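You operate a simulated robot arm through the tools that you are given. There is no shell and no other tool.

You are at the controls of a simulated two-armed robot. One attempt, no reset.

JOB
The belt runs slack: stop it, tension it into the green, then give it a test run.
Fine: reset before the start; it ends stopped; tracking screws stay.

It is judged by the outcome, as a careful person would: the job done as asked, and still so three seconds after it is handed in. It fails if anything else is knocked over, pushed out of place, dropped, spilled or broken.

ROBOT AND FRAMES
Two 7-joint arms with two-finger parallel grippers on one trunk, on a base that drives. Base frame: it is fixed to the floor where the robot stands at the start and does not move with it; the origin is under the middle of the robot, x ahead of it, y to its left, z up. Units: m, degrees, N and s.
The left shoulder is at the start at [0.062, 0.197, 1.048], the right one opposite. With the tool pointing down near the work surface each hand reaches from about 0.1 to 0.62 m from the robot's upright axis, wherever it stands, measured 20 degrees to its own side. Places, roughly: blue tracking screw [-0.1, 0.5, 0.6]; yellow tracking screw [0.9, -0.3, 0.6]. Payload 1.57 kg a hand.
The tool frame of a hand sits at the grasp point between the pads (the TCP): z along the fingers, y along the line on which they close. The tips reach 0.03 m beyond it. Largest opening 0.11 m; finger width 0.024, thickness 0.012; the body of the gripper, 0.048 by 0.112 m, starts 0.078 m behind the TCP.
Orientation is that of the tool frame in the base frame, as a unit quaternion [x, y, z, w]. With the fingers straight down and closing along the base's y, the tool's x points along the base's -x, its y along +y and its z along -z.

CONTROLS
- The arms move only by the tool jog_arm. It takes "left_increments", "right_increments" or both (then of equal length, played together; a hand with none holds still); each is a list of rows, each a list of 3 entries, a list of its own where there are three numbers: the turn, a rotation vector about the tool's x, y, z in degrees, then the shift along the tool's x, y, z in m, then the opening in per cent of the stroke, from 0 (shut) to 100 (fully open). In form: [[[ax, ay, az], [tx, ty, tz], jaw], ...]. A call has 1 to 20 rows; each row shifts and turns the commanded pose from where the row before left it, along the tool's axes as they then stand. Each row takes 0.2 s and may step no farther than 0.05 m and 8.6 degrees from the row before; otherwise, or with a gripper value out of range, the whole call is refused. Where a pose cannot be reached the arm comes as near as it can. A force on the tool above 40 N (or 10 N above the force at the start of the call, whichever is more), or a blocked arm, ends the call early, and 0.2 s more pass. Each finger travels about 0.072 m/s and halts on what it meets, pressing with about 28 N; the grip force reading is that of the motor and also rises with nothing between the fingers. The clock runs only during rows and for 0.2 s after the last one: add rows that do not move to give the fingers time. It gives the time, the measured TCP pose, the force on the tool (base axes), the opening and the grip force at its end, in the units of the frame above (readings bear some noise), with the torque about the TCP (base axes, N m) and any sound that the robot's microphone picked up, and new pictures: "show" is both (left out), scene, wrist or none (wrist: the cameras of the hands that moved).
- Cameras (640 x 400 px; columns grow to the right, rows downward): "scene" is now at [0.0672, 0.0195, 1.6053]; the picture's right is [0.60, -0.80, -0.00], its down [-0.75, -0.56, -0.36] and it looks along [0.29, 0.22, -0.93] (base axes); focal length 255 px, centre (320, 200). "left" rides on the left gripper at [0.07, -0.016, -0.141] in its tool frame; the picture's right is [0.23, 0.97, 0.00], its down [-0.85, 0.20, -0.48] and it looks along [-0.47, 0.11, 0.88] (tool axes); focal length 222 px, centre (320, 200). "right" rides on the right gripper at [0.07, 0.016, -0.141] in its tool frame; the picture's right is [-0.23, 0.97, 0.00], its down [-0.85, -0.20, -0.48] and it looks along [-0.47, -0.11, 0.88] (tool axes); focal length 222 px, centre (320, 200).
- slide_trunk(by): slides the trunk up (or, below 0, down) by that many m; the arms and the scene camera ride with it, the base frame stays. It gives what a move gives, with no picture.
- roll_base(legs): drives the robot by 1 to 6 legs, each [ahead, left, turn to the left] in m, m and degrees, along the robot's own axes; the way and the turn of a leg run together, so that a leg with both is an arc; at most 1.5 m and 180 degrees a leg. The arms and the cameras ride along, it lands a little off, and it stops where it bumps. It gives what a move gives, and a new picture of the scene camera.
- head_to(pan, tilt): turns the head with the scene camera to pan (to the left, within 86 degrees either way) and tilt (down, from -29 to 69), counted from straight ahead of the robot. It gives what a move gives, and a new picture of the scene camera.
- locate(camera, pixels): for up to 12 pixels [column, row] of the newest picture of that camera ("zoom" is the newest enlarged one), the place [x, y, z] in the base frame of the surface seen there, good to about 0.002 m, but the place of the scene camera against the robot may be out by one fixed shift of up to 0.025 m in any direction. It takes no simulated time.
- enlarge(camera, box): a new picture of the part [left, top, right, bottom] of that camera's present view, enlarged. It takes no simulated time.
- finish_job(): hands the job in; it is judged then, once.

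Leave the grippers open and the arms clear of the work at the hand-in unless told otherwise.

The tools are called after "Call:" as a command line: name --argument value ..., lists and objects as JSON in quotes. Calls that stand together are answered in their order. jog_arm: Moves the arms, as the interface text tells. Its arguments: {"type":"object","properties":{"left_increments":{"type":"array"},"right_increments":{"type":"array"},"show":{"type":"string","enum":["both","scene","wrist","none"]}},"required":[]} The other tools are called the same way: slide_trunk (by) slides the trunk up or down; roll_base (legs) drives the base; head_to (pan, tilt) turns the head that bears the scene camera; locate (camera, pixels) gives the place of the surface under pixels of a picture; enlarge (camera, box) takes an enlarged picture of a part of a camera's view; finish_job () hands the job in.

At the start:

```text
time_s: 0.0
left_ee_pos: [0.289, 0.1192, 0.8526]
left_tool_rot: [-0.001, 1.0, 0.0, -0.001]
left_wrist_force: [-0.2, -0.5, 0.2]
left_torque: [0.0, 0.01, 0.0]
left_gripper_width: 0.1098
left_finger_force: 0.0
right_ee_pos: [0.3533, -0.1425, 0.8889]
right_tool_rot: [0.0, 1.0, 0.0, -0.001]
right_wrist_force: [0.4, 0.1, 0.0]
right_torque: [0.0, 0.04, -0.01]
right_gripper_width: 0.1102
right_finger_force: 0.2
trunk travel left (down, up): [-0.644, 0.346]
robot x, y, heading: [-0.0027, 0.0008, 0.1]
head pan, tilt: [36.7, 68.8]
```

scene: 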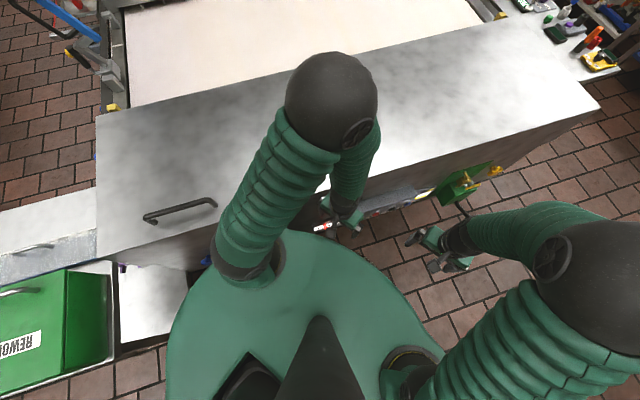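
right: 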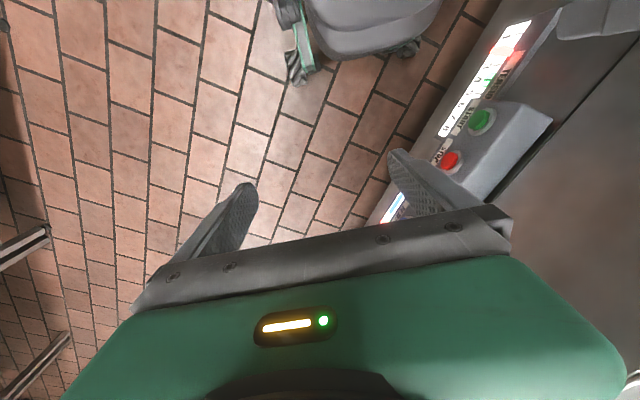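
left: 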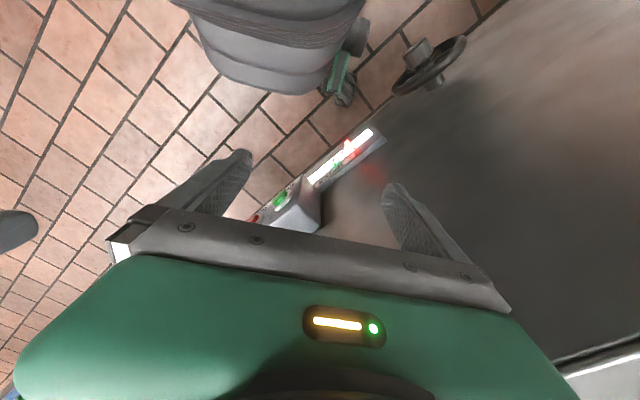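

I see a belt conveyor ahead-left, with a control box (green and red buttons), a gauge with a light strip and a handwheel on its side panel. First I look around with the head before moving anything.

Call:
head_to --pan 20 --tilt 45

Call:
enlarge --camera "right" --box '[360, 0, 640, 240]'

Call:
enlarge --camera "left" --box '[220, 20, 500, 240]'

```text
time_s: 0.9
left_ee_pos: [0.2868, 0.1194, 0.8526]
left_tool_rot: [0.0, 1.0, 0.001, 0.0]
left_wrist_force: [-0.3, -0.4, 0.1]
left_torque: [0.02, 0.0, 0.01]
left_gripper_width: 0.1102
left_finger_force: 0.0
right_ee_pos: [0.3529, -0.1417, 0.8892]
right_tool_rot: [0.0, 1.0, 0.0, 0.0]
right_wrist_force: [-0.2, -0.3, 0.2]
right_torque: [-0.01, 0.0, 0.01]
right_gripper_width: 0.11
right_finger_force: 0.1
trunk travel left (down, up): [-0.644, 0.346]
robot x, y, heading: [-0.0015, 0.0004, -0.2]
head pan, tilt: [20.0, 45.0]
```

scene: 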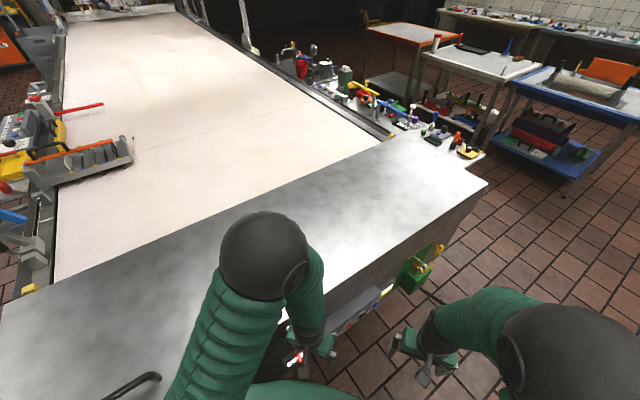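

```text
1.67 times, centred on (500, 120) of right
```

zoom: 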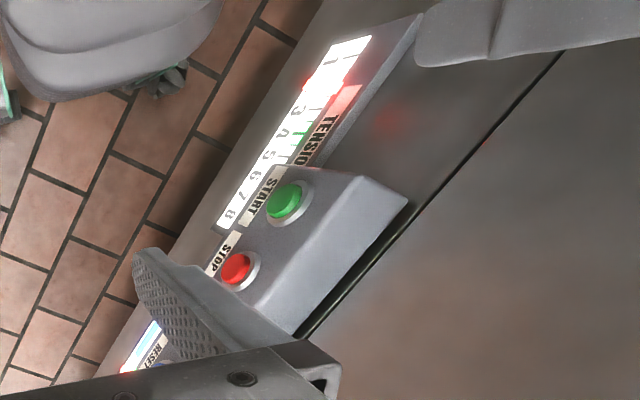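

```text
1.82 times, centred on (360, 130) of left
```

zoom: 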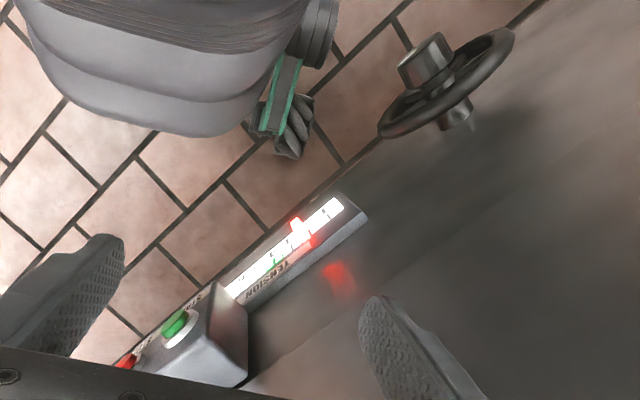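

Tension gauge (scale about 1–8, red pointer, green band near 4–5), START green, STOP red, RESET blue, and a handwheel. I measure these with the wrist cameras.

Call:
locate --camera "right" --pixels '[[483, 120], [450, 160], [515, 30], [443, 130], [545, 120], [500, 60], [600, 150], [395, 210]]'

Call:
locate --camera "left" --pixels '[[417, 55], [400, 85], [460, 45], [425, 72], [362, 135], [315, 180], [280, 200], [440, 130], [500, 100], [350, 148]]'

Call:
enlarge --camera "scene" --box '[240, 230, 480, 390]'

```text
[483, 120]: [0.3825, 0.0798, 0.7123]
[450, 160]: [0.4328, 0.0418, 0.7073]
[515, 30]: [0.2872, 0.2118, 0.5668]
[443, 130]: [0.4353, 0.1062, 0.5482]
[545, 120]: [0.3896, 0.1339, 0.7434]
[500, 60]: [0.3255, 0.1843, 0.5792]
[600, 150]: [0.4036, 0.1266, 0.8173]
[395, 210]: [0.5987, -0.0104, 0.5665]
```

```text
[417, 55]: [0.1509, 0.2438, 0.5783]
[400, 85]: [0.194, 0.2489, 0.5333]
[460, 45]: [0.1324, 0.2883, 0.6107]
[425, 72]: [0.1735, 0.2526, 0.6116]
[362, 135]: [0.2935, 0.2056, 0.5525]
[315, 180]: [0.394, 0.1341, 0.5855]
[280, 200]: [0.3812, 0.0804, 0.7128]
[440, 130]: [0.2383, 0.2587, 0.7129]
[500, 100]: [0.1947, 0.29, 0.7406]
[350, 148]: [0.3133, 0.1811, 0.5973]
```

```text
2.50 times, centred on (360, 310) of scene
```

zoom: 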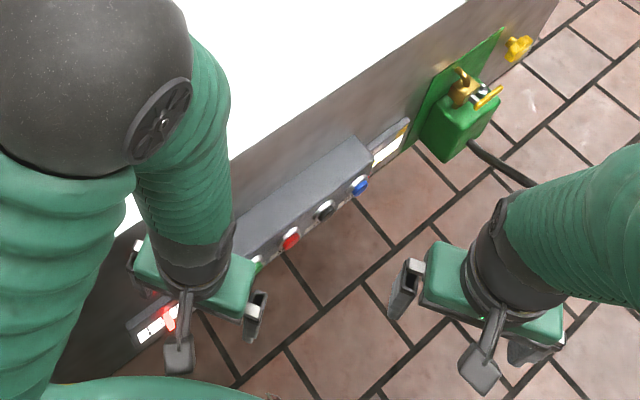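

The panel faces me obliquely (its normal is about (-0.61, -0.79)). Buttons are green START, red STOP, a black one and blue RESET, and there is a green lock-like box further on. Before driving I check the floor around me.

Call:
head_to --pan -80 --tilt 40

Call:
head_to --pan 84 --tilt 40

Call:
head_to --pan -20 --tilt 55

```text
time_s: 2.6
left_ee_pos: [0.2882, 0.119, 0.8533]
left_tool_rot: [0.0, 1.0, -0.001, 0.001]
left_wrist_force: [0.0, -0.4, -0.9]
left_torque: [-0.01, 0.02, -0.01]
left_gripper_width: 0.1101
left_finger_force: 0.1
right_ee_pos: [0.352, -0.1426, 0.8896]
right_tool_rot: [0.0, 1.0, 0.0, 0.0]
right_wrist_force: [-0.2, 0.7, 0.4]
right_torque: [-0.01, -0.01, -0.01]
right_gripper_width: 0.1102
right_finger_force: 0.1
trunk travel left (down, up): [-0.644, 0.346]
robot x, y, heading: [-0.0004, 0.0028, -0.0]
head pan, tilt: [-80.0, 40.0]
```

scene: 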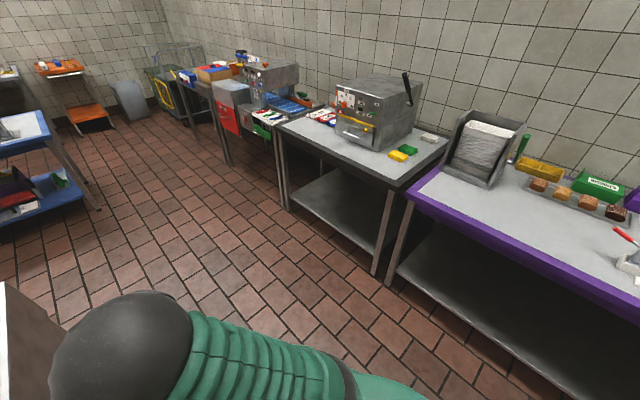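

```text
time_s: 5.2
left_ee_pos: [0.2877, 0.1202, 0.8522]
left_tool_rot: [0.0, 1.0, 0.0, -0.001]
left_wrist_force: [0.1, -0.4, 1.1]
left_torque: [0.02, -0.01, 0.02]
left_gripper_width: 0.1101
left_finger_force: 0.1
right_ee_pos: [0.3525, -0.1425, 0.889]
right_tool_rot: [0.0, 1.0, 0.0, 0.0]
right_wrist_force: [-0.4, 0.6, 0.5]
right_torque: [0.0, -0.03, 0.0]
right_gripper_width: 0.1101
right_finger_force: 0.1
trunk travel left (down, up): [-0.644, 0.346]
robot x, y, heading: [-0.0036, -0.0009, -0.4]
head pan, tilt: [84.0, 40.0]
```

scene: 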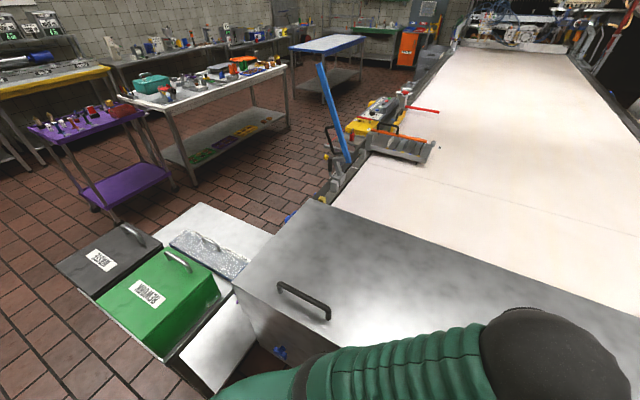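

```text
time_s: 7.0
left_ee_pos: [0.2875, 0.1193, 0.8526]
left_tool_rot: [0.001, 1.0, 0.0, 0.0]
left_wrist_force: [-0.1, 0.8, -0.6]
left_torque: [0.0, 0.04, 0.0]
left_gripper_width: 0.1101
left_finger_force: 0.0
right_ee_pos: [0.3529, -0.1434, 0.89]
right_tool_rot: [-0.001, 1.0, 0.0, 0.0]
right_wrist_force: [0.6, -0.4, 0.1]
right_torque: [0.0, -0.01, 0.01]
right_gripper_width: 0.1098
right_finger_force: 0.1
trunk travel left (down, up): [-0.644, 0.346]
robot x, y, heading: [-0.0013, -0.0002, 0.0]
head pan, tilt: [-20.0, 55.0]
```

scene: 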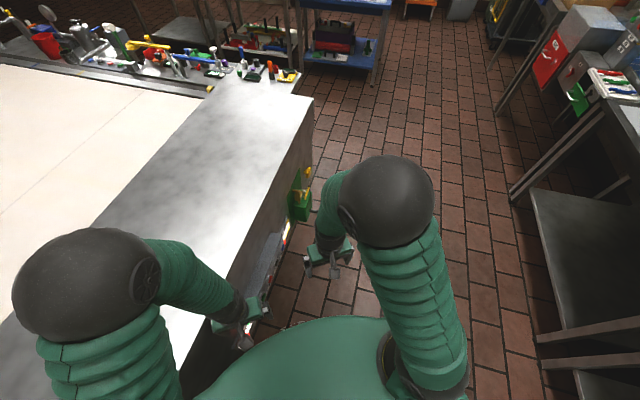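

Tables stand to my right; I measure how near they and their legs are, along with the panel, before I back off.

Call:
locate --camera "scene" --pixels '[[540, 340], [575, 370], [535, 270], [510, 190], [475, 350], [330, 300], [268, 250], [150, 200]]'

Call:
head_to --pan -86 --tilt 60

```text
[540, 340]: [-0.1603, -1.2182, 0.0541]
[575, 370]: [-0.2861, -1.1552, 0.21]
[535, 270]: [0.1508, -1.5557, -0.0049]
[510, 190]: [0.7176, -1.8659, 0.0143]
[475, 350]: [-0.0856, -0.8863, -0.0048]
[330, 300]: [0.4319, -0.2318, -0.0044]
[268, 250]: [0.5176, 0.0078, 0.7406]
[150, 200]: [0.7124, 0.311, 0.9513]
```

```text
time_s: 8.3
left_ee_pos: [0.2877, 0.1186, 0.854]
left_tool_rot: [0.0, 1.0, -0.001, 0.0]
left_wrist_force: [0.3, 0.4, -0.3]
left_torque: [-0.01, -0.02, 0.01]
left_gripper_width: 0.1102
left_finger_force: 0.0
right_ee_pos: [0.3521, -0.1422, 0.8894]
right_tool_rot: [0.0, 1.0, -0.001, 0.0]
right_wrist_force: [0.1, 0.3, -0.1]
right_torque: [0.02, 0.02, 0.02]
right_gripper_width: 0.1101
right_finger_force: 0.2
trunk travel left (down, up): [-0.644, 0.346]
robot x, y, heading: [-0.0032, -0.0017, -0.4]
head pan, tilt: [-85.9, 60.0]
```

scene: 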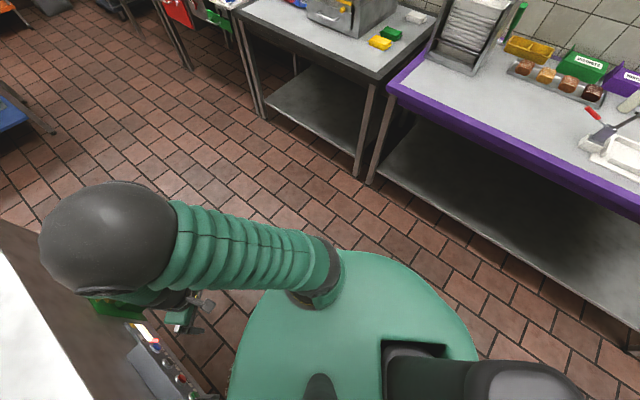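

Call:
locate --camera "scene" --pixels '[[388, 90], [500, 145], [640, 218], [370, 185], [500, 260], [620, 335], [440, 255]]'

```text
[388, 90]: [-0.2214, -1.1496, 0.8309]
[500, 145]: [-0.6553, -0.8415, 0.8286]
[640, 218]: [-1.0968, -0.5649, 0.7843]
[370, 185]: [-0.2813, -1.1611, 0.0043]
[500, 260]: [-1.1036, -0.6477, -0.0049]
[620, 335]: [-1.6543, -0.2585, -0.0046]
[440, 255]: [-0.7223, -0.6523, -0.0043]
```

Table edge is about 1.05 m behind along the panel normal, so backing ~0.33 m is safe. I shift back-right, then turn 52° left to face the panel.

Call:
roll_base --legs '[[-0.065, -0.33, 0], [0, 0, 52]]'

Call:
head_to --pan 0 --tilt 55

```text
time_s: 12.9
left_ee_pos: [0.0181, -0.0353, 0.853]
left_tool_rot: [-0.437, 0.899, 0.0, 0.0]
left_wrist_force: [0.0, 0.7, -0.3]
left_torque: [0.0, 0.01, 0.02]
left_gripper_width: 0.1099
left_finger_force: 0.1
right_ee_pos: [0.264, -0.1464, 0.8902]
right_tool_rot: [-0.437, 0.899, 0.0, 0.0]
right_wrist_force: [0.3, 0.2, -0.2]
right_torque: [0.0, 0.04, 0.02]
right_gripper_width: 0.1101
right_finger_force: 0.0
trunk travel left (down, up): [-0.644, 0.346]
robot x, y, heading: [-0.0639, -0.3366, 51.7]
head pan, tilt: [-85.9, 60.0]
```

scene: 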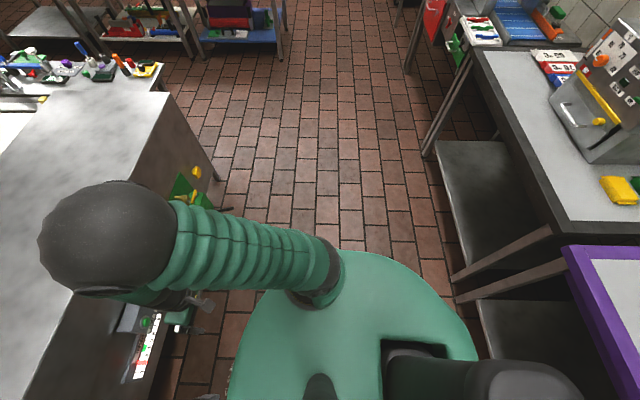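

```text
time_s: 14.5
left_ee_pos: [0.0171, -0.035, 0.854]
left_tool_rot: [-0.437, 0.899, -0.001, 0.0]
left_wrist_force: [0.6, -0.2, -0.4]
left_torque: [0.0, 0.0, 0.01]
left_gripper_width: 0.1098
left_finger_force: 0.0
right_ee_pos: [0.2644, -0.1464, 0.8892]
right_tool_rot: [-0.438, 0.899, 0.0, 0.0]
right_wrist_force: [-0.1, 0.1, 0.4]
right_torque: [0.04, -0.03, 0.02]
right_gripper_width: 0.1101
right_finger_force: 0.1
trunk travel left (down, up): [-0.644, 0.346]
robot x, y, heading: [-0.0657, -0.3355, 52.0]
head pan, tilt: [0.0, 55.0]
```

scene: 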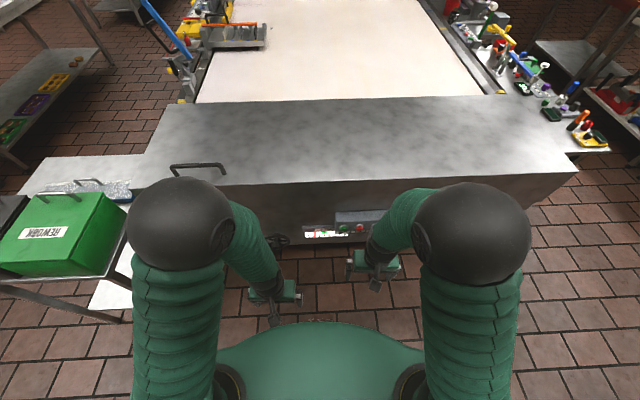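

Now I face the panel. I lower the trunk so the scene camera and arms are nearer to panel height, then look closely.

Call:
slide_trunk --by -0.2

Call:
head_to --pan 0 --tilt 50

Call:
enlarge --camera "scene" --box '[220, 160, 460, 310]'

Call:
enlarge --camera "left" --box '[0, 0, 640, 400]'

Call:
enlarge --camera "right" --box '[0, 0, 640, 400]'

```text
time_s: 16.6
left_ee_pos: [0.0169, -0.0371, 0.6534]
left_tool_rot: [-0.437, 0.9, -0.001, 0.0]
left_wrist_force: [-0.1, 0.7, -0.8]
left_torque: [-0.02, -0.01, 0.01]
left_gripper_width: 0.1098
left_finger_force: 0.1
right_ee_pos: [0.2644, -0.1462, 0.69]
right_tool_rot: [-0.438, 0.899, -0.001, 0.0]
right_wrist_force: [0.3, 0.1, -0.7]
right_torque: [-0.01, 0.0, 0.0]
right_gripper_width: 0.1101
right_finger_force: 0.1
trunk travel left (down, up): [-0.444, 0.546]
robot x, y, heading: [-0.0659, -0.3344, 51.7]
head pan, tilt: [0.0, 55.0]
```

```text
time_s: 17.3
left_ee_pos: [0.0176, -0.0362, 0.6537]
left_tool_rot: [-0.436, 0.9, 0.0, 0.0]
left_wrist_force: [0.1, 0.0, -0.5]
left_torque: [0.0, -0.02, 0.01]
left_gripper_width: 0.1102
left_finger_force: 0.1
right_ee_pos: [0.2636, -0.1471, 0.6891]
right_tool_rot: [-0.438, 0.899, 0.0, 0.0]
right_wrist_force: [-0.7, 0.0, -0.2]
right_torque: [-0.01, 0.01, -0.01]
right_gripper_width: 0.11
right_finger_force: 0.1
trunk travel left (down, up): [-0.444, 0.546]
robot x, y, heading: [-0.0675, -0.333, 51.7]
head pan, tilt: [0.0, 50.0]
```

scene: 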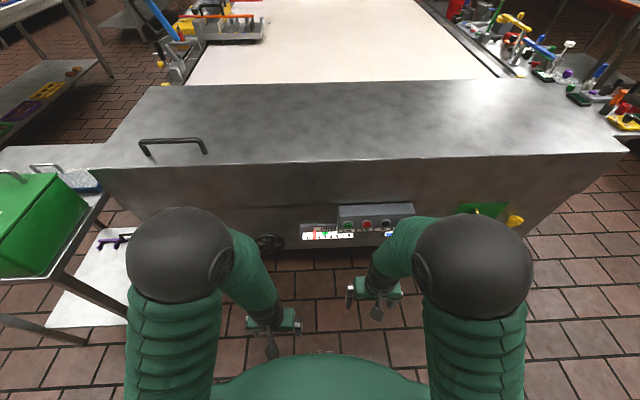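

```text
2.67 times, centred on (340, 235) of scene
```

zoom: 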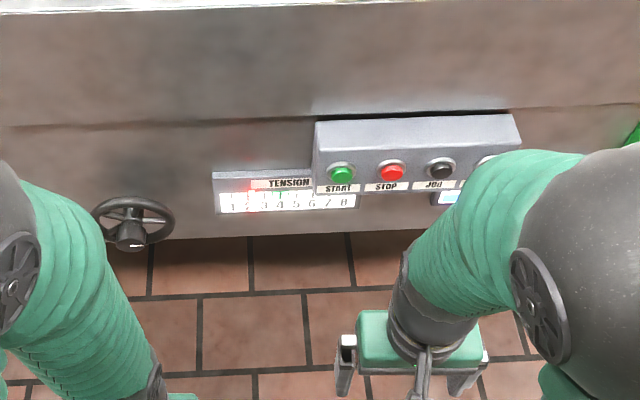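

```text
1.00 times, centred on (320, 200) of left (not enlarged: the box is as wide or as high as the picture)
```

zoom: 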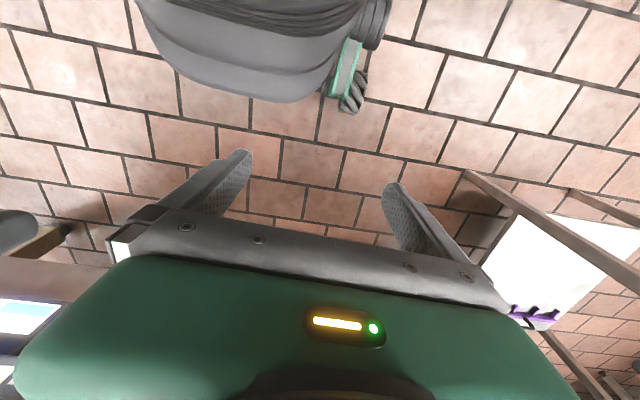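

```text
1.00 times, centred on (320, 200) of right (not enlarged: the box is as wide or as high as the picture)
```

zoom: 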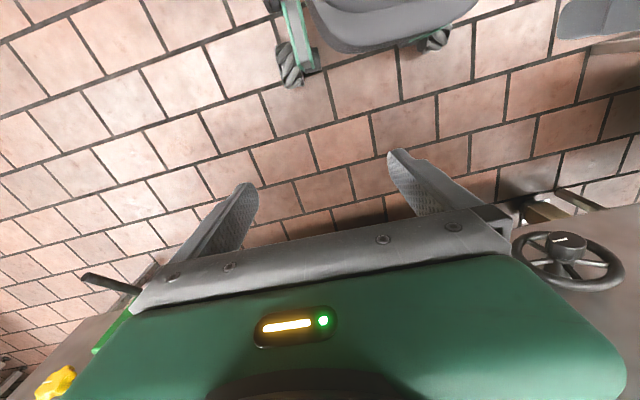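

Labels read START, STOP, JOG (black), then RESET (blue) and a display further right; the pointer is near 2 and green lies around 4. I swing both hands from pointing down to pointing at the panel, well short of it.

Call:
jog_arm --right_increments '[[[0, -8.2, 0], [-0.008, 0, 0.008], 100], [[0, -8.2, 0], [-0.008, 0, 0.008], 100], [[0, -8.2, 0], [-0.008, 0, 0.008], 80], [[0, -8.2, 0], [-0.008, 0, 0.008], 60], [[0, -8.2, 0], [-0.008, 0, 0.008], 40], [[0, -8.2, 0], [-0.008, 0, 0.008], 20], [[0, -8.2, 0], [-0.008, 0, 0.008], 0], [[0, -8.2, 0], [-0.008, 0, 0.008], 0], [[0, -8.2, 0], [-0.008, 0, 0.008], 0], [[0, -8.2, 0], [-0.008, 0, 0.008], 0], [[0, -8, 0], [-0.008, 0, 0.008], 0], [[0, 0, 0], [0, 0, 0], 0]]' --left_increments '[[[0, -8.2, 0], [-0.008, 0, 0.008], 100], [[0, -8.2, 0], [-0.008, 0, 0.008], 100], [[0, -8.2, 0], [-0.008, 0, 0.008], 100], [[0, -8.2, 0], [-0.008, 0, 0.008], 100], [[0, -8.2, 0], [-0.008, 0, 0.008], 100], [[0, -8.2, 0], [-0.008, 0, 0.008], 100], [[0, -8.2, 0], [-0.008, 0, 0.008], 100], [[0, -8.2, 0], [-0.008, 0, 0.008], 100], [[0, -8.2, 0], [-0.008, 0, 0.008], 100], [[0, -8.2, 0], [-0.008, 0, 0.008], 100], [[0, -8, 0], [-0.008, 0, 0.008], 100], [[0, 0, 0], [0, 0, 0], 100]]'

```text
time_s: 19.3
left_ee_pos: [0.0922, 0.1067, 0.6177]
left_tool_rot: [-0.406, 0.69, 0.296, 0.52]
left_wrist_force: [0.2, 0.0, -0.2]
left_torque: [0.01, -0.03, -0.01]
left_gripper_width: 0.1101
left_finger_force: 0.0
left hand out of reach, approached as far as the arm can: row 1, 2, 3, 4
right_ee_pos: [0.3318, -0.0471, 0.6561]
right_tool_rot: [-0.354, 0.726, 0.258, 0.53]
right_wrist_force: [0.2, 0.0, 0.7]
right_torque: [0.0, -0.02, 0.01]
right_gripper_width: 0.0
right_finger_force: 21.3
right hand out of reach, approached as far as the arm can: row 3, 4, 5
trunk travel left (down, up): [-0.444, 0.546]
robot x, y, heading: [-0.0674, -0.3397, 51.8]
head pan, tilt: [0.0, 50.0]
stopped in row 10 (left hand): the arm was blocked; the commanded pose is now the measured one
```

scene: 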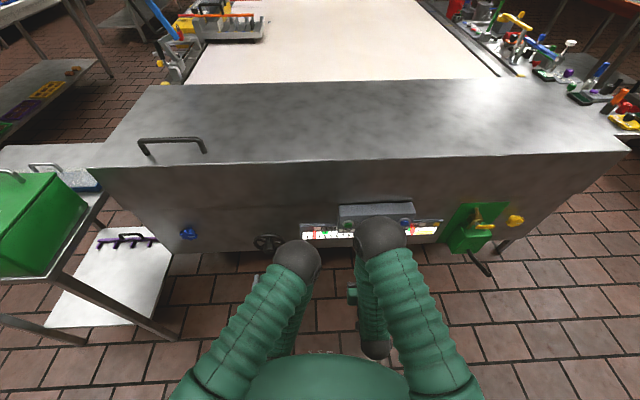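
right: 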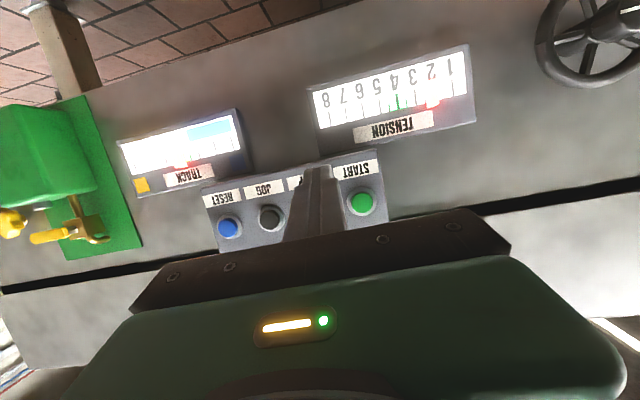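
left: 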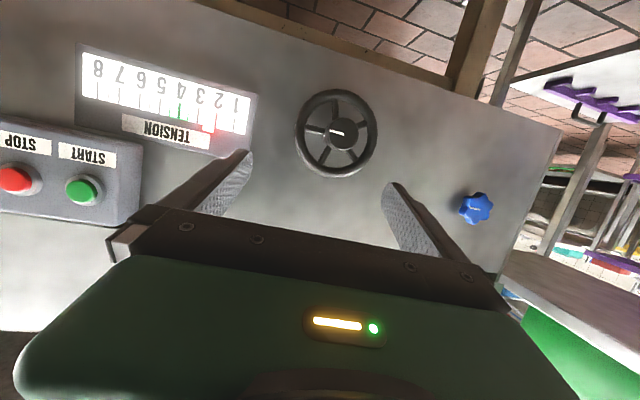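

Both hands now nearly face the panel, but the left arm reported blocked. I check where the elbows are against the panel, and measure the panel parts.

Call:
locate --camera "scene" --pixels '[[295, 255], [380, 230], [300, 245], [385, 220], [310, 270], [375, 345]]'

Call:
locate --camera "right" --pixels '[[362, 203], [228, 228], [269, 218], [340, 230], [220, 245], [398, 100], [600, 40], [240, 305], [80, 230], [320, 185]]'

Call:
locate --camera "left" --pixels '[[337, 133], [337, 90], [372, 135], [337, 176], [300, 130], [280, 130], [85, 190], [15, 180], [178, 100], [312, 112], [475, 208], [400, 100]]'

Call:
enlarge --camera "left" --box '[60, 20, 400, 230]'

Call:
enlarge --camera "right" --box '[0, 20, 400, 270]'

```text
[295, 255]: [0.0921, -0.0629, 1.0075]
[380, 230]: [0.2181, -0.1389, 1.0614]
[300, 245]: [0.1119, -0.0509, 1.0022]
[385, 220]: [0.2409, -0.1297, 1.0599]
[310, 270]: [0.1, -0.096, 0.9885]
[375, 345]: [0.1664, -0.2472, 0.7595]
```

```text
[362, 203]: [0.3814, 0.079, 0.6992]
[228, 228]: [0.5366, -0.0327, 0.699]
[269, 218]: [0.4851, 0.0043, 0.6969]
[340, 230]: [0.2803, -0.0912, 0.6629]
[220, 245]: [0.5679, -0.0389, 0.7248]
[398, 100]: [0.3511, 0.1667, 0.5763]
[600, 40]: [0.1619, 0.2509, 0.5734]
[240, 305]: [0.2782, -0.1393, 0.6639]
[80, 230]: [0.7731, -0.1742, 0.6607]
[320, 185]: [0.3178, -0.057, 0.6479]
```

```text
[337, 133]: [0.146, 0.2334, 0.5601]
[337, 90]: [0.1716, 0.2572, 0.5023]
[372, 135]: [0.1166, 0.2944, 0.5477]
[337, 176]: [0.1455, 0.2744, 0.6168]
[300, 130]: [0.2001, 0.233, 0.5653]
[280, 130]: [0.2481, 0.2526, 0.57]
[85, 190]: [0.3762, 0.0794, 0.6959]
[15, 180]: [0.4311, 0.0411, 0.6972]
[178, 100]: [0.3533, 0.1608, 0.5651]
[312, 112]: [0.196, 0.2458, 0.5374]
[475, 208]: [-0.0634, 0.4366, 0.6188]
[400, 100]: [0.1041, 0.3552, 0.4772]
```

```text
1.88 times, centred on (230, 125) of left
```

zoom: 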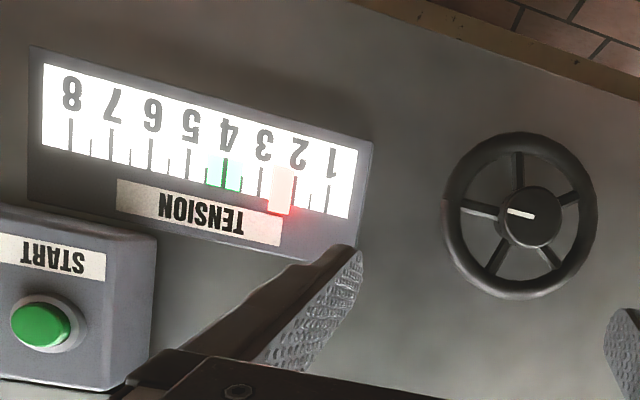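

```text
1.60 times, centred on (200, 145) of right
```

zoom: 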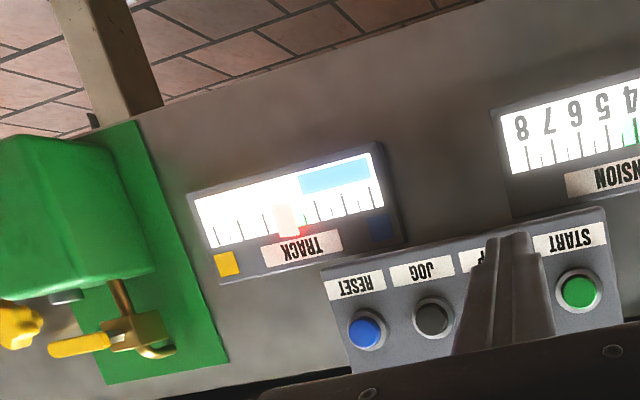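

Elbows are high and clear (z ≈ 1.0). The hands are just cramped close to my body. The panel normal is at about 54.6°, so I back off a little more and square up to it.

Call:
roll_base --legs '[[-0.12, -0.05, 2.8]]'

```text
time_s: 20.6
left_ee_pos: [0.036, -0.0138, 0.6194]
left_tool_rot: [-0.421, 0.682, 0.307, 0.512]
left_wrist_force: [-0.1, 0.5, -0.3]
left_torque: [-0.03, -0.01, 0.01]
left_gripper_width: 0.11
left_finger_force: 0.2
right_ee_pos: [0.284, -0.1548, 0.6598]
right_tool_rot: [-0.37, 0.717, 0.27, 0.526]
right_wrist_force: [-0.8, 0.7, -0.1]
right_torque: [-0.05, 0.0, -0.02]
right_gripper_width: 0.0
right_finger_force: 21.2
trunk travel left (down, up): [-0.444, 0.546]
robot x, y, heading: [-0.0957, -0.46, 54.5]
head pan, tilt: [0.0, 50.0]
```

scene: 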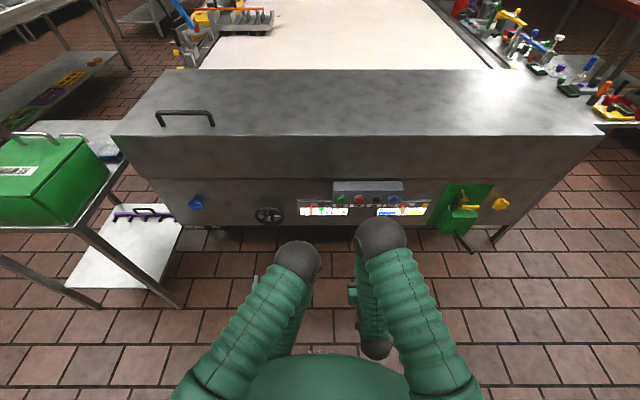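

The squaring worked. Next I level the right hand (closed fingers) and bring it in front of STOP, staying well off.

Call:
jog_arm --right_increments '[[[0, -6, 0], [-0.015, -0.002, 0.03], 0], [[0, -6, 0], [-0.015, -0.002, 0.03], 0], [[0, -5.6, 0], [-0.015, -0.002, 0.03], 0], [[0, 0, 0], [-0.005, 0, 0.03], 0], [[0, 0, 0], [0, 0, 0], 0]]'

```text
time_s: 21.8
left_ee_pos: [0.0387, -0.0135, 0.6211]
left_tool_rot: [-0.421, 0.682, 0.308, 0.513]
left_wrist_force: [0.0, 0.1, -0.4]
left_torque: [-0.02, -0.01, 0.03]
left_gripper_width: 0.11
left_finger_force: 0.1
right_ee_pos: [0.3629, -0.0566, 0.6909]
right_tool_rot: [-0.324, 0.628, 0.324, 0.629]
right_wrist_force: [-0.2, 0.4, 0.3]
right_torque: [-0.01, -0.02, 0.0]
right_gripper_width: 0.0
right_finger_force: 21.5
trunk travel left (down, up): [-0.444, 0.546]
robot x, y, heading: [-0.0979, -0.4602, 54.5]
head pan, tilt: [0.0, 50.0]
```

scene: 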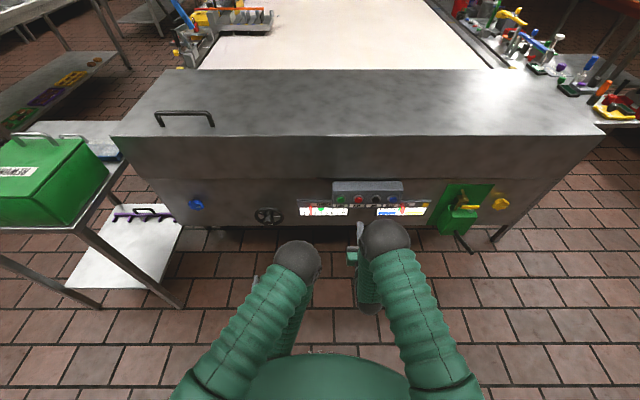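
right: 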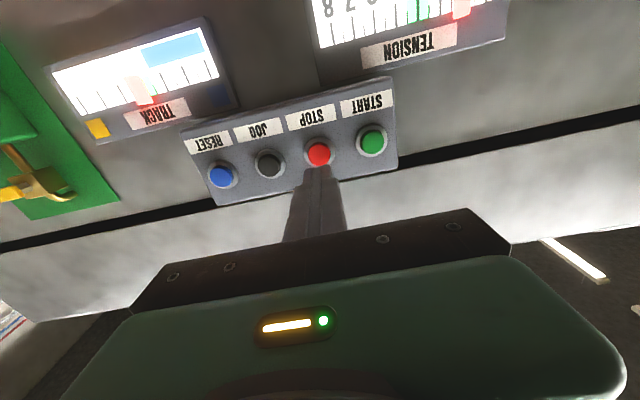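

The finger is lined up with red STOP at about (318,153). I measure all buttons precisely.

Call:
locate --camera "right" --pixels '[[318, 153], [318, 165], [318, 143], [373, 140], [269, 164], [221, 175], [300, 165], [316, 116], [320, 180]]'

Call:
enlarge --camera "right" --box '[180, 60, 420, 210]'

```text
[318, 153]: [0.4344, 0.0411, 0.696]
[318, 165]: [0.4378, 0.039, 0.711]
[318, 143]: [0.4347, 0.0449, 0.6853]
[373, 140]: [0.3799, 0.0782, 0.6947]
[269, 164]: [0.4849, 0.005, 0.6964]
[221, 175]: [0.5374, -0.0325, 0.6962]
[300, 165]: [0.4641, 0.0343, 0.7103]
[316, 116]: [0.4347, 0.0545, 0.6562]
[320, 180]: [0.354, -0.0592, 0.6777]
```

```text
2.67 times, centred on (300, 135) of right
```

zoom: 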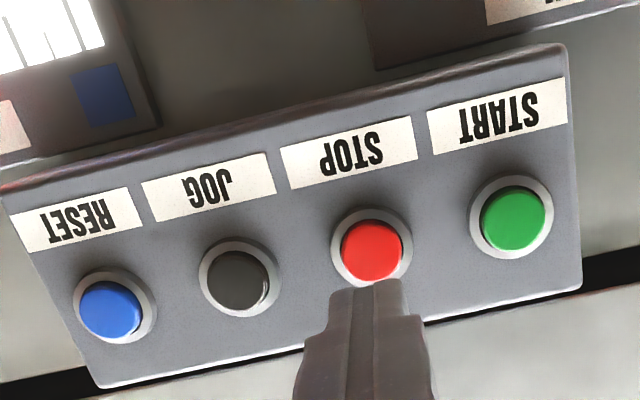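

STOP centre is at d ≈ 0.285, 0.09 m beyond the tip, and z ≈ 0.697. I raise 6 mm, go in and press gently.

Call:
jog_arm --right_increments '[[[0, 0, 0], [-0.006, -0.001, 0.04], 0], [[0, 0, 0], [0, 0, 0.04], 0], [[0, 0, 0], [0, 0, 0.006], 0], [[0, 0, 0], [0, 0, 0.004], 0], [[0, 0, 0], [0, 0, 0.003], 0], [[0, 0, 0], [0, 0, 0], 0]]'

```text
time_s: 23.2
left_ee_pos: [0.0383, -0.0158, 0.6197]
left_tool_rot: [-0.421, 0.682, 0.308, 0.512]
left_wrist_force: [-0.5, 0.7, 0.3]
left_torque: [0.03, 0.01, 0.04]
left_gripper_width: 0.1101
left_finger_force: 0.1
right_ee_pos: [0.418, 0.0194, 0.6972]
right_tool_rot: [-0.324, 0.629, 0.323, 0.628]
right_wrist_force: [0.5, -0.1, 0.3]
right_torque: [0.03, -0.04, 0.01]
right_gripper_width: 0.0
right_finger_force: 21.4
trunk travel left (down, up): [-0.444, 0.546]
robot x, y, heading: [-0.1007, -0.4604, 54.4]
head pan, tilt: [0.0, 50.0]
heard: click
```

scene: 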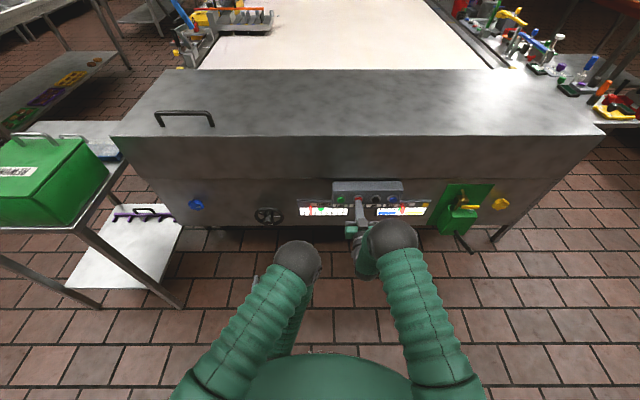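
right: 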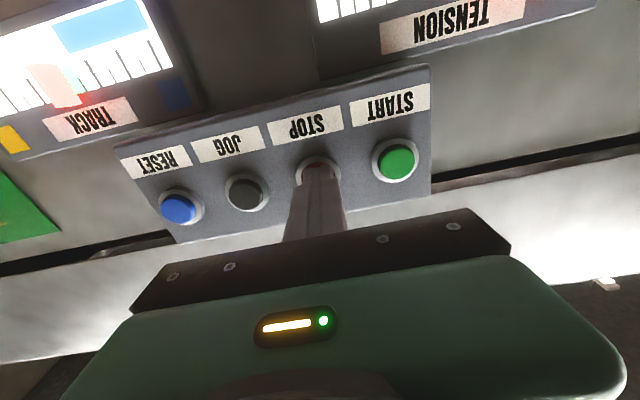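

A click was heard. I back the finger off and check with the head camera whether the belt really stopped.

Call:
jog_arm --right_increments '[[[0, 0, 0], [0, 0, -0.04], 0], [[0, 0, 0], [0, 0, -0.04], 0], [[0, 0, 0], [0, 0, 0], 0]]' --show "wrist"

Call:
head_to --pan 0 --tilt 25

Call:
head_to --pan 0 --tilt 26

```text
time_s: 24.0
left_ee_pos: [0.0384, -0.015, 0.6194]
left_tool_rot: [-0.421, 0.682, 0.308, 0.512]
left_wrist_force: [-0.2, 0.2, -1.2]
left_torque: [0.01, 0.04, 0.0]
left_gripper_width: 0.1102
left_finger_force: 0.1
right_ee_pos: [0.3729, -0.0469, 0.6956]
right_tool_rot: [-0.324, 0.629, 0.324, 0.629]
right_wrist_force: [0.8, 0.2, 0.5]
right_torque: [0.01, 0.0, -0.03]
right_gripper_width: 0.0001
right_finger_force: 21.0
trunk travel left (down, up): [-0.444, 0.546]
robot x, y, heading: [-0.0976, -0.4637, 54.4]
head pan, tilt: [0.0, 50.0]
```

right: 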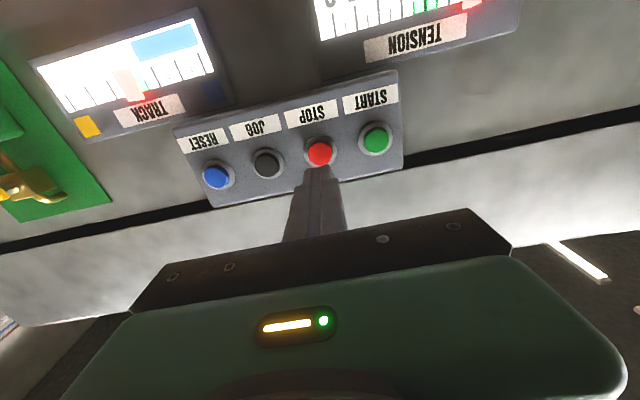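

```text
time_s: 24.9
left_ee_pos: [0.0378, -0.0139, 0.6202]
left_tool_rot: [-0.422, 0.682, 0.308, 0.511]
left_wrist_force: [0.5, 1.7, -0.5]
left_torque: [0.0, 0.02, -0.02]
left_gripper_width: 0.1099
left_finger_force: 0.1
right_ee_pos: [0.373, -0.0461, 0.6959]
right_tool_rot: [-0.324, 0.629, 0.324, 0.628]
right_wrist_force: [0.0, -0.3, 0.4]
right_torque: [0.0, -0.02, 0.01]
right_gripper_width: 0.0003
right_finger_force: 21.4
trunk travel left (down, up): [-0.444, 0.546]
robot x, y, heading: [-0.0994, -0.4613, 54.4]
head pan, tilt: [0.0, 25.0]
```

scene: 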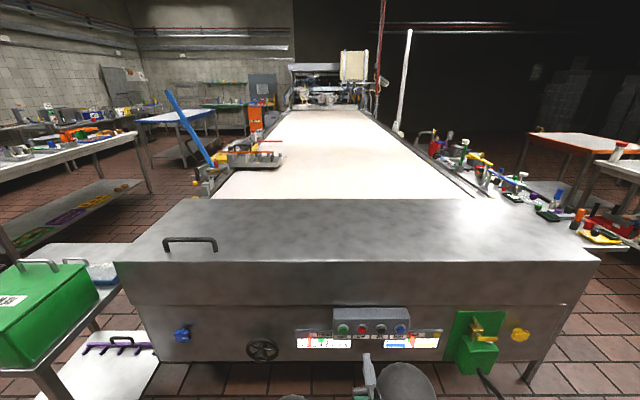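

```text
time_s: 25.5
left_ee_pos: [0.0383, -0.0144, 0.62]
left_tool_rot: [-0.421, 0.682, 0.308, 0.512]
left_wrist_force: [0.8, -0.8, -0.5]
left_torque: [0.0, 0.03, 0.03]
left_gripper_width: 0.1099
left_finger_force: 0.0
right_ee_pos: [0.3728, -0.0457, 0.6944]
right_tool_rot: [-0.323, 0.628, 0.324, 0.629]
right_wrist_force: [0.1, 0.0, -1.0]
right_torque: [0.0, -0.01, 0.03]
right_gripper_width: 0.0001
right_finger_force: 21.5
trunk travel left (down, up): [-0.444, 0.546]
robot x, y, heading: [-0.0971, -0.4585, 54.7]
head pan, tilt: [0.0, 26.0]
```

scene: 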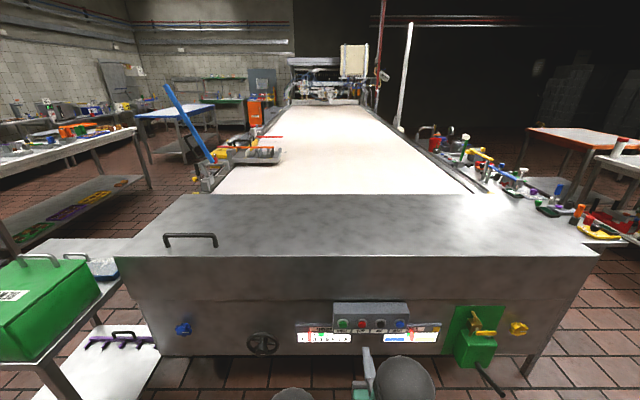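

I look closer at the belt surface for a mark to compare at two times, and at the gauges.

Call:
enlarge --camera "scene" --box '[200, 100, 460, 200]'

Call:
enlarge --camera "scene" --box '[240, 290, 560, 400]'

Call:
head_to --pan 0 --tilt 27

Call:
enlarge --camera "scene" --box '[200, 96, 460, 196]'

```text
2.46 times, centred on (330, 150) of scene
```

zoom: 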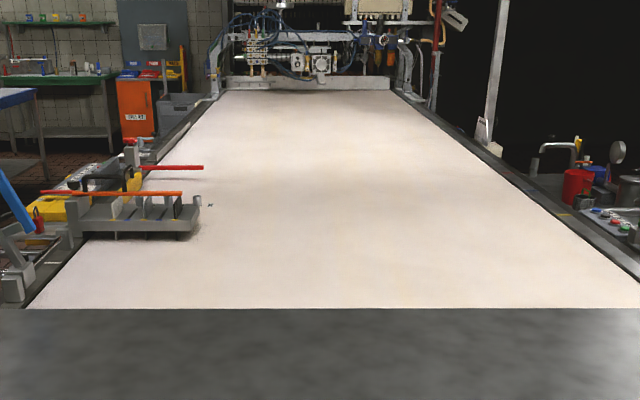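

```text
2.00 times, centred on (400, 345) of scene
```

zoom: 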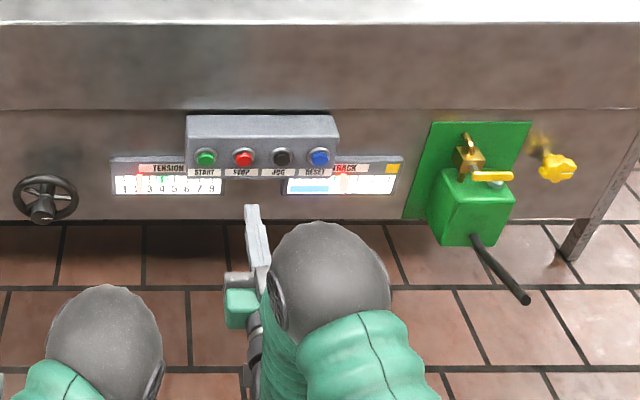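

```text
time_s: 26.1
left_ee_pos: [0.0366, -0.0148, 0.6215]
left_tool_rot: [-0.421, 0.683, 0.308, 0.512]
left_wrist_force: [-0.4, -0.7, -0.8]
left_torque: [-0.01, -0.01, 0.0]
left_gripper_width: 0.1101
left_finger_force: 0.1
right_ee_pos: [0.3731, -0.0461, 0.6947]
right_tool_rot: [-0.323, 0.629, 0.324, 0.629]
right_wrist_force: [0.0, -0.2, -0.5]
right_torque: [0.03, -0.01, 0.02]
right_gripper_width: 0.0
right_finger_force: 20.9
trunk travel left (down, up): [-0.444, 0.546]
robot x, y, heading: [-0.0979, -0.4628, 54.8]
head pan, tilt: [0.0, 27.0]
```

scene: 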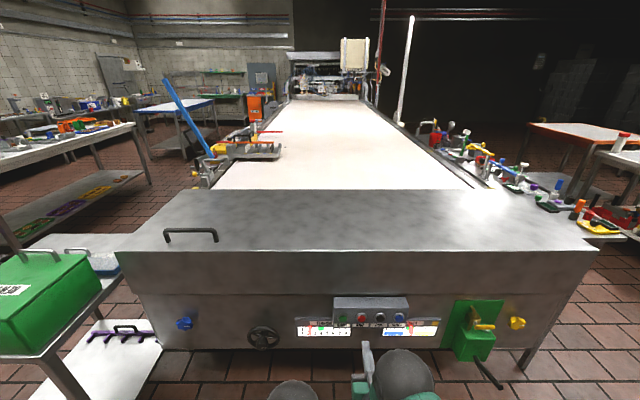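

```text
2.46 times, centred on (330, 146) of scene
```

zoom: 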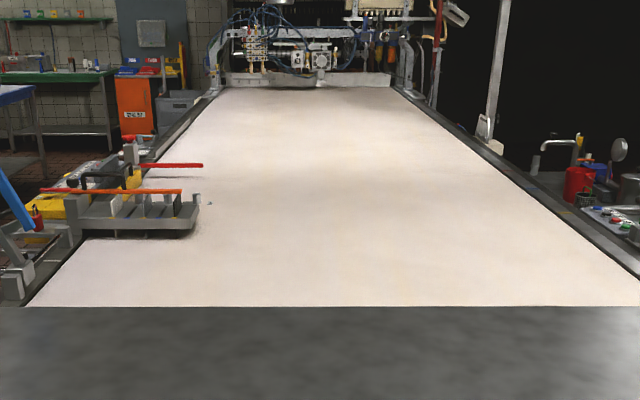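

The blue mark on the belt stays put, so the belt is stopped. The red pointer is at about 2.3 and the green marks are around 4. Next I level the left hand and bring it open in front of the handwheel hub.

Call:
jog_arm --left_increments '[[[2.7, -5.5, 0.6], [0, 0, 0], 100], [[2.7, -5.5, 0.6], [0, 0, 0], 100], [[2.7, -5.5, 0.6], [0, 0, 0], 100], [[0, 0, 0], [0.015, 0.014, 0.03], 100], [[0, 0, 0], [0.015, 0.014, 0.03], 100], [[0, 0, 0], [0.015, 0.014, 0.03], 100], [[0, 0, 0], [0.015, 0.014, 0.03], 100], [[0, 0, 0], [0, 0, 0], 100]]'

```text
time_s: 27.9
left_ee_pos: [0.0641, 0.1157, 0.5587]
left_tool_rot: [-0.324, 0.629, 0.324, 0.628]
left_wrist_force: [-0.5, -0.1, 0.5]
left_torque: [0.02, 0.0, 0.02]
left_gripper_width: 0.1101
left_finger_force: 0.0
right_ee_pos: [0.3715, -0.0464, 0.6964]
right_tool_rot: [-0.324, 0.629, 0.324, 0.628]
right_wrist_force: [-0.2, 0.5, 0.4]
right_torque: [-0.01, 0.03, -0.01]
right_gripper_width: 0.0002
right_finger_force: 21.0
trunk travel left (down, up): [-0.444, 0.546]
robot x, y, heading: [-0.0972, -0.4631, 54.3]
head pan, tilt: [0.0, 27.0]
```

scene: 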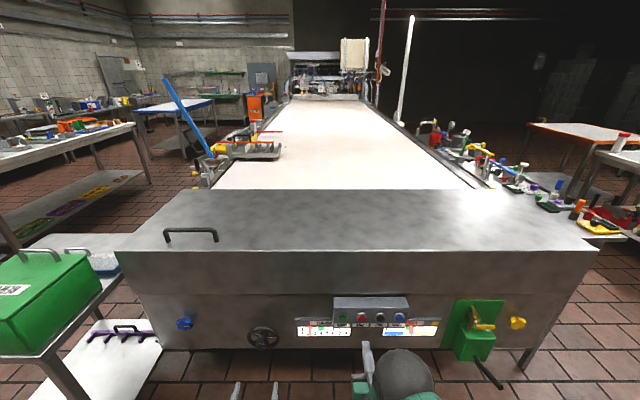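
left: 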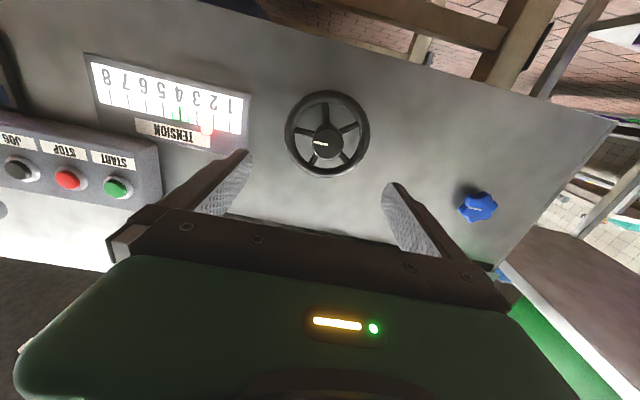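

Call:
locate --camera "left" --pixels '[[328, 143], [320, 136], [336, 152], [340, 138], [316, 150], [328, 94], [327, 173], [289, 133], [366, 136], [345, 165]]'

Call:
enlarge --camera "left" --box '[80, 50, 400, 250]'

Call:
enlarge --camera "left" --box '[270, 70, 390, 190]'

```text
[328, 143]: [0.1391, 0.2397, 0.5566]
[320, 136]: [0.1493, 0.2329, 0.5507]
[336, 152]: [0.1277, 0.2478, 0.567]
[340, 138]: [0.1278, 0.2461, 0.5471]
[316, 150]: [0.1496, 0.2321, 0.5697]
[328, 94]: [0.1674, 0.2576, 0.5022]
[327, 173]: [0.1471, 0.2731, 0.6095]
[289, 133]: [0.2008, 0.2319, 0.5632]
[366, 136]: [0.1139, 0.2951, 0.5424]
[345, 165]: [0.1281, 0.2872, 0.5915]
```

```text
2.00 times, centred on (240, 150) of left
```

zoom: 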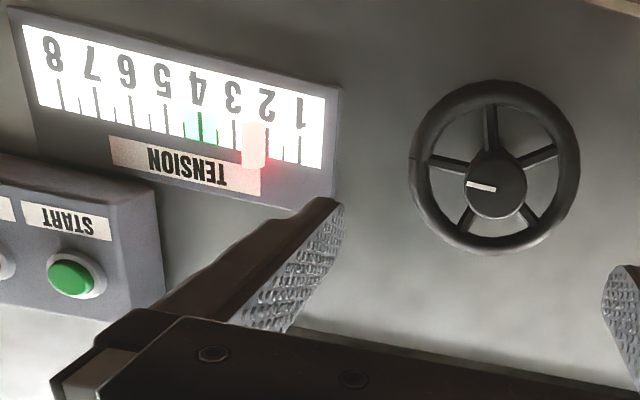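

```text
3.33 times, centred on (330, 130) of left
```

zoom: 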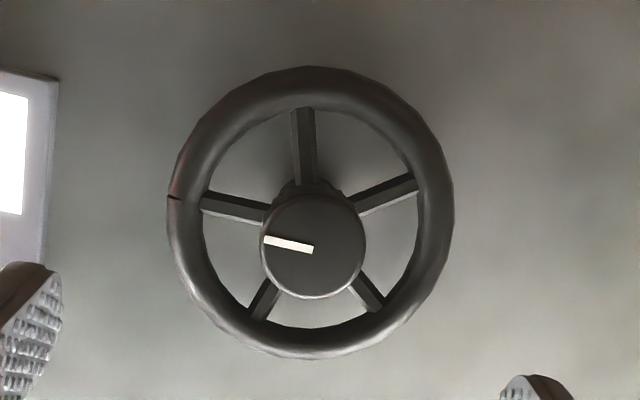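

Call:
locate --camera "left" --pixels '[[304, 132], [325, 112], [328, 144], [347, 126], [310, 155], [343, 155], [312, 120]]'

Call:
enlarge --camera "left" --box '[140, 70, 260, 150]'

```text
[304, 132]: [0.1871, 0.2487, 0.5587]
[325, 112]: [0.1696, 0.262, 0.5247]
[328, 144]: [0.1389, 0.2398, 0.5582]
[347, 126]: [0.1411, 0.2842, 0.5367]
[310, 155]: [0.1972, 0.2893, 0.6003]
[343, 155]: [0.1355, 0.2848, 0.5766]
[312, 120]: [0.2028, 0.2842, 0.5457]
```

```text
5.00 times, centred on (200, 110) of left
```

zoom: 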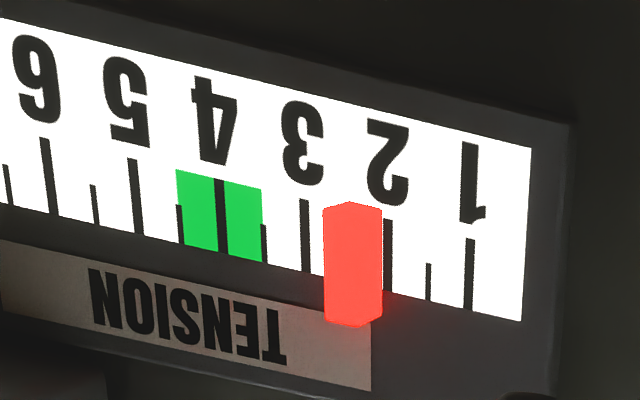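

Green spans 3.5–4.5 and the pointer sits near 2.5. The hub is about 40 mm across, with its face at d 0.276 and the spokes at d 0.311. I narrow the jaw, centre it on the hub, and approach halfway to check.

Call:
jog_arm --left_increments '[[[0, 0, 0], [0.001, 0.0105, 0.02], 62], [[0, 0, 0], [0, 0, 0.03], 62], [[0, 0, 0], [0, 0, 0.02], 62], [[0, 0, 0], [0, 0, 0], 62], [[0, 0, 0], [0, 0, 0], 62]]' --show "wrist"

Call:
enlarge --camera "left" --box '[200, 60, 440, 260]'

```text
time_s: 29.1
left_ee_pos: [0.094, 0.1786, 0.5592]
left_tool_rot: [-0.324, 0.629, 0.324, 0.629]
left_wrist_force: [-0.2, 0.8, -1.1]
left_torque: [-0.04, 0.01, 0.03]
left_gripper_width: 0.0679
left_finger_force: 0.1
right_ee_pos: [0.373, -0.0467, 0.6951]
right_tool_rot: [-0.323, 0.629, 0.323, 0.629]
right_wrist_force: [-0.7, 0.7, 0.5]
right_torque: [-0.04, -0.01, 0.01]
right_gripper_width: 0.0001
right_finger_force: 21.9
trunk travel left (down, up): [-0.444, 0.546]
robot x, y, heading: [-0.0993, -0.4616, 54.4]
head pan, tilt: [0.0, 27.0]
```

left: 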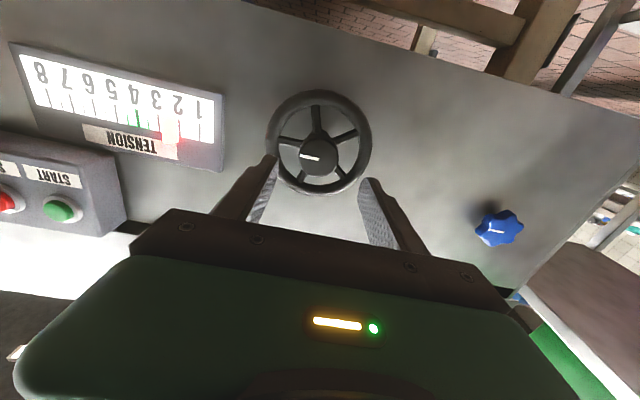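

```text
2.00 times, centred on (320, 160) of left
```

zoom: 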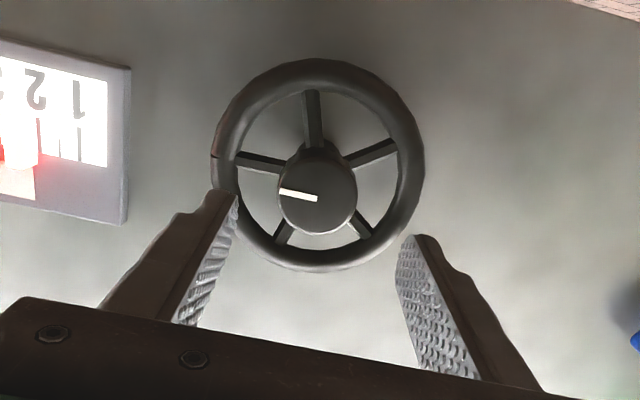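

Call:
locate --camera "left" --pixels '[[318, 155], [300, 158], [337, 158], [319, 140], [319, 173], [271, 160], [369, 183]]'

```text
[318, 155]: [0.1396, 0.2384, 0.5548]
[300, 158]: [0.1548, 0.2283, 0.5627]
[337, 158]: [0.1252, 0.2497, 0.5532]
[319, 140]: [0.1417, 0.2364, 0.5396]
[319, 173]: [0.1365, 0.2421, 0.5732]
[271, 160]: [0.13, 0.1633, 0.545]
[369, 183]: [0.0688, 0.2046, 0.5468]
```

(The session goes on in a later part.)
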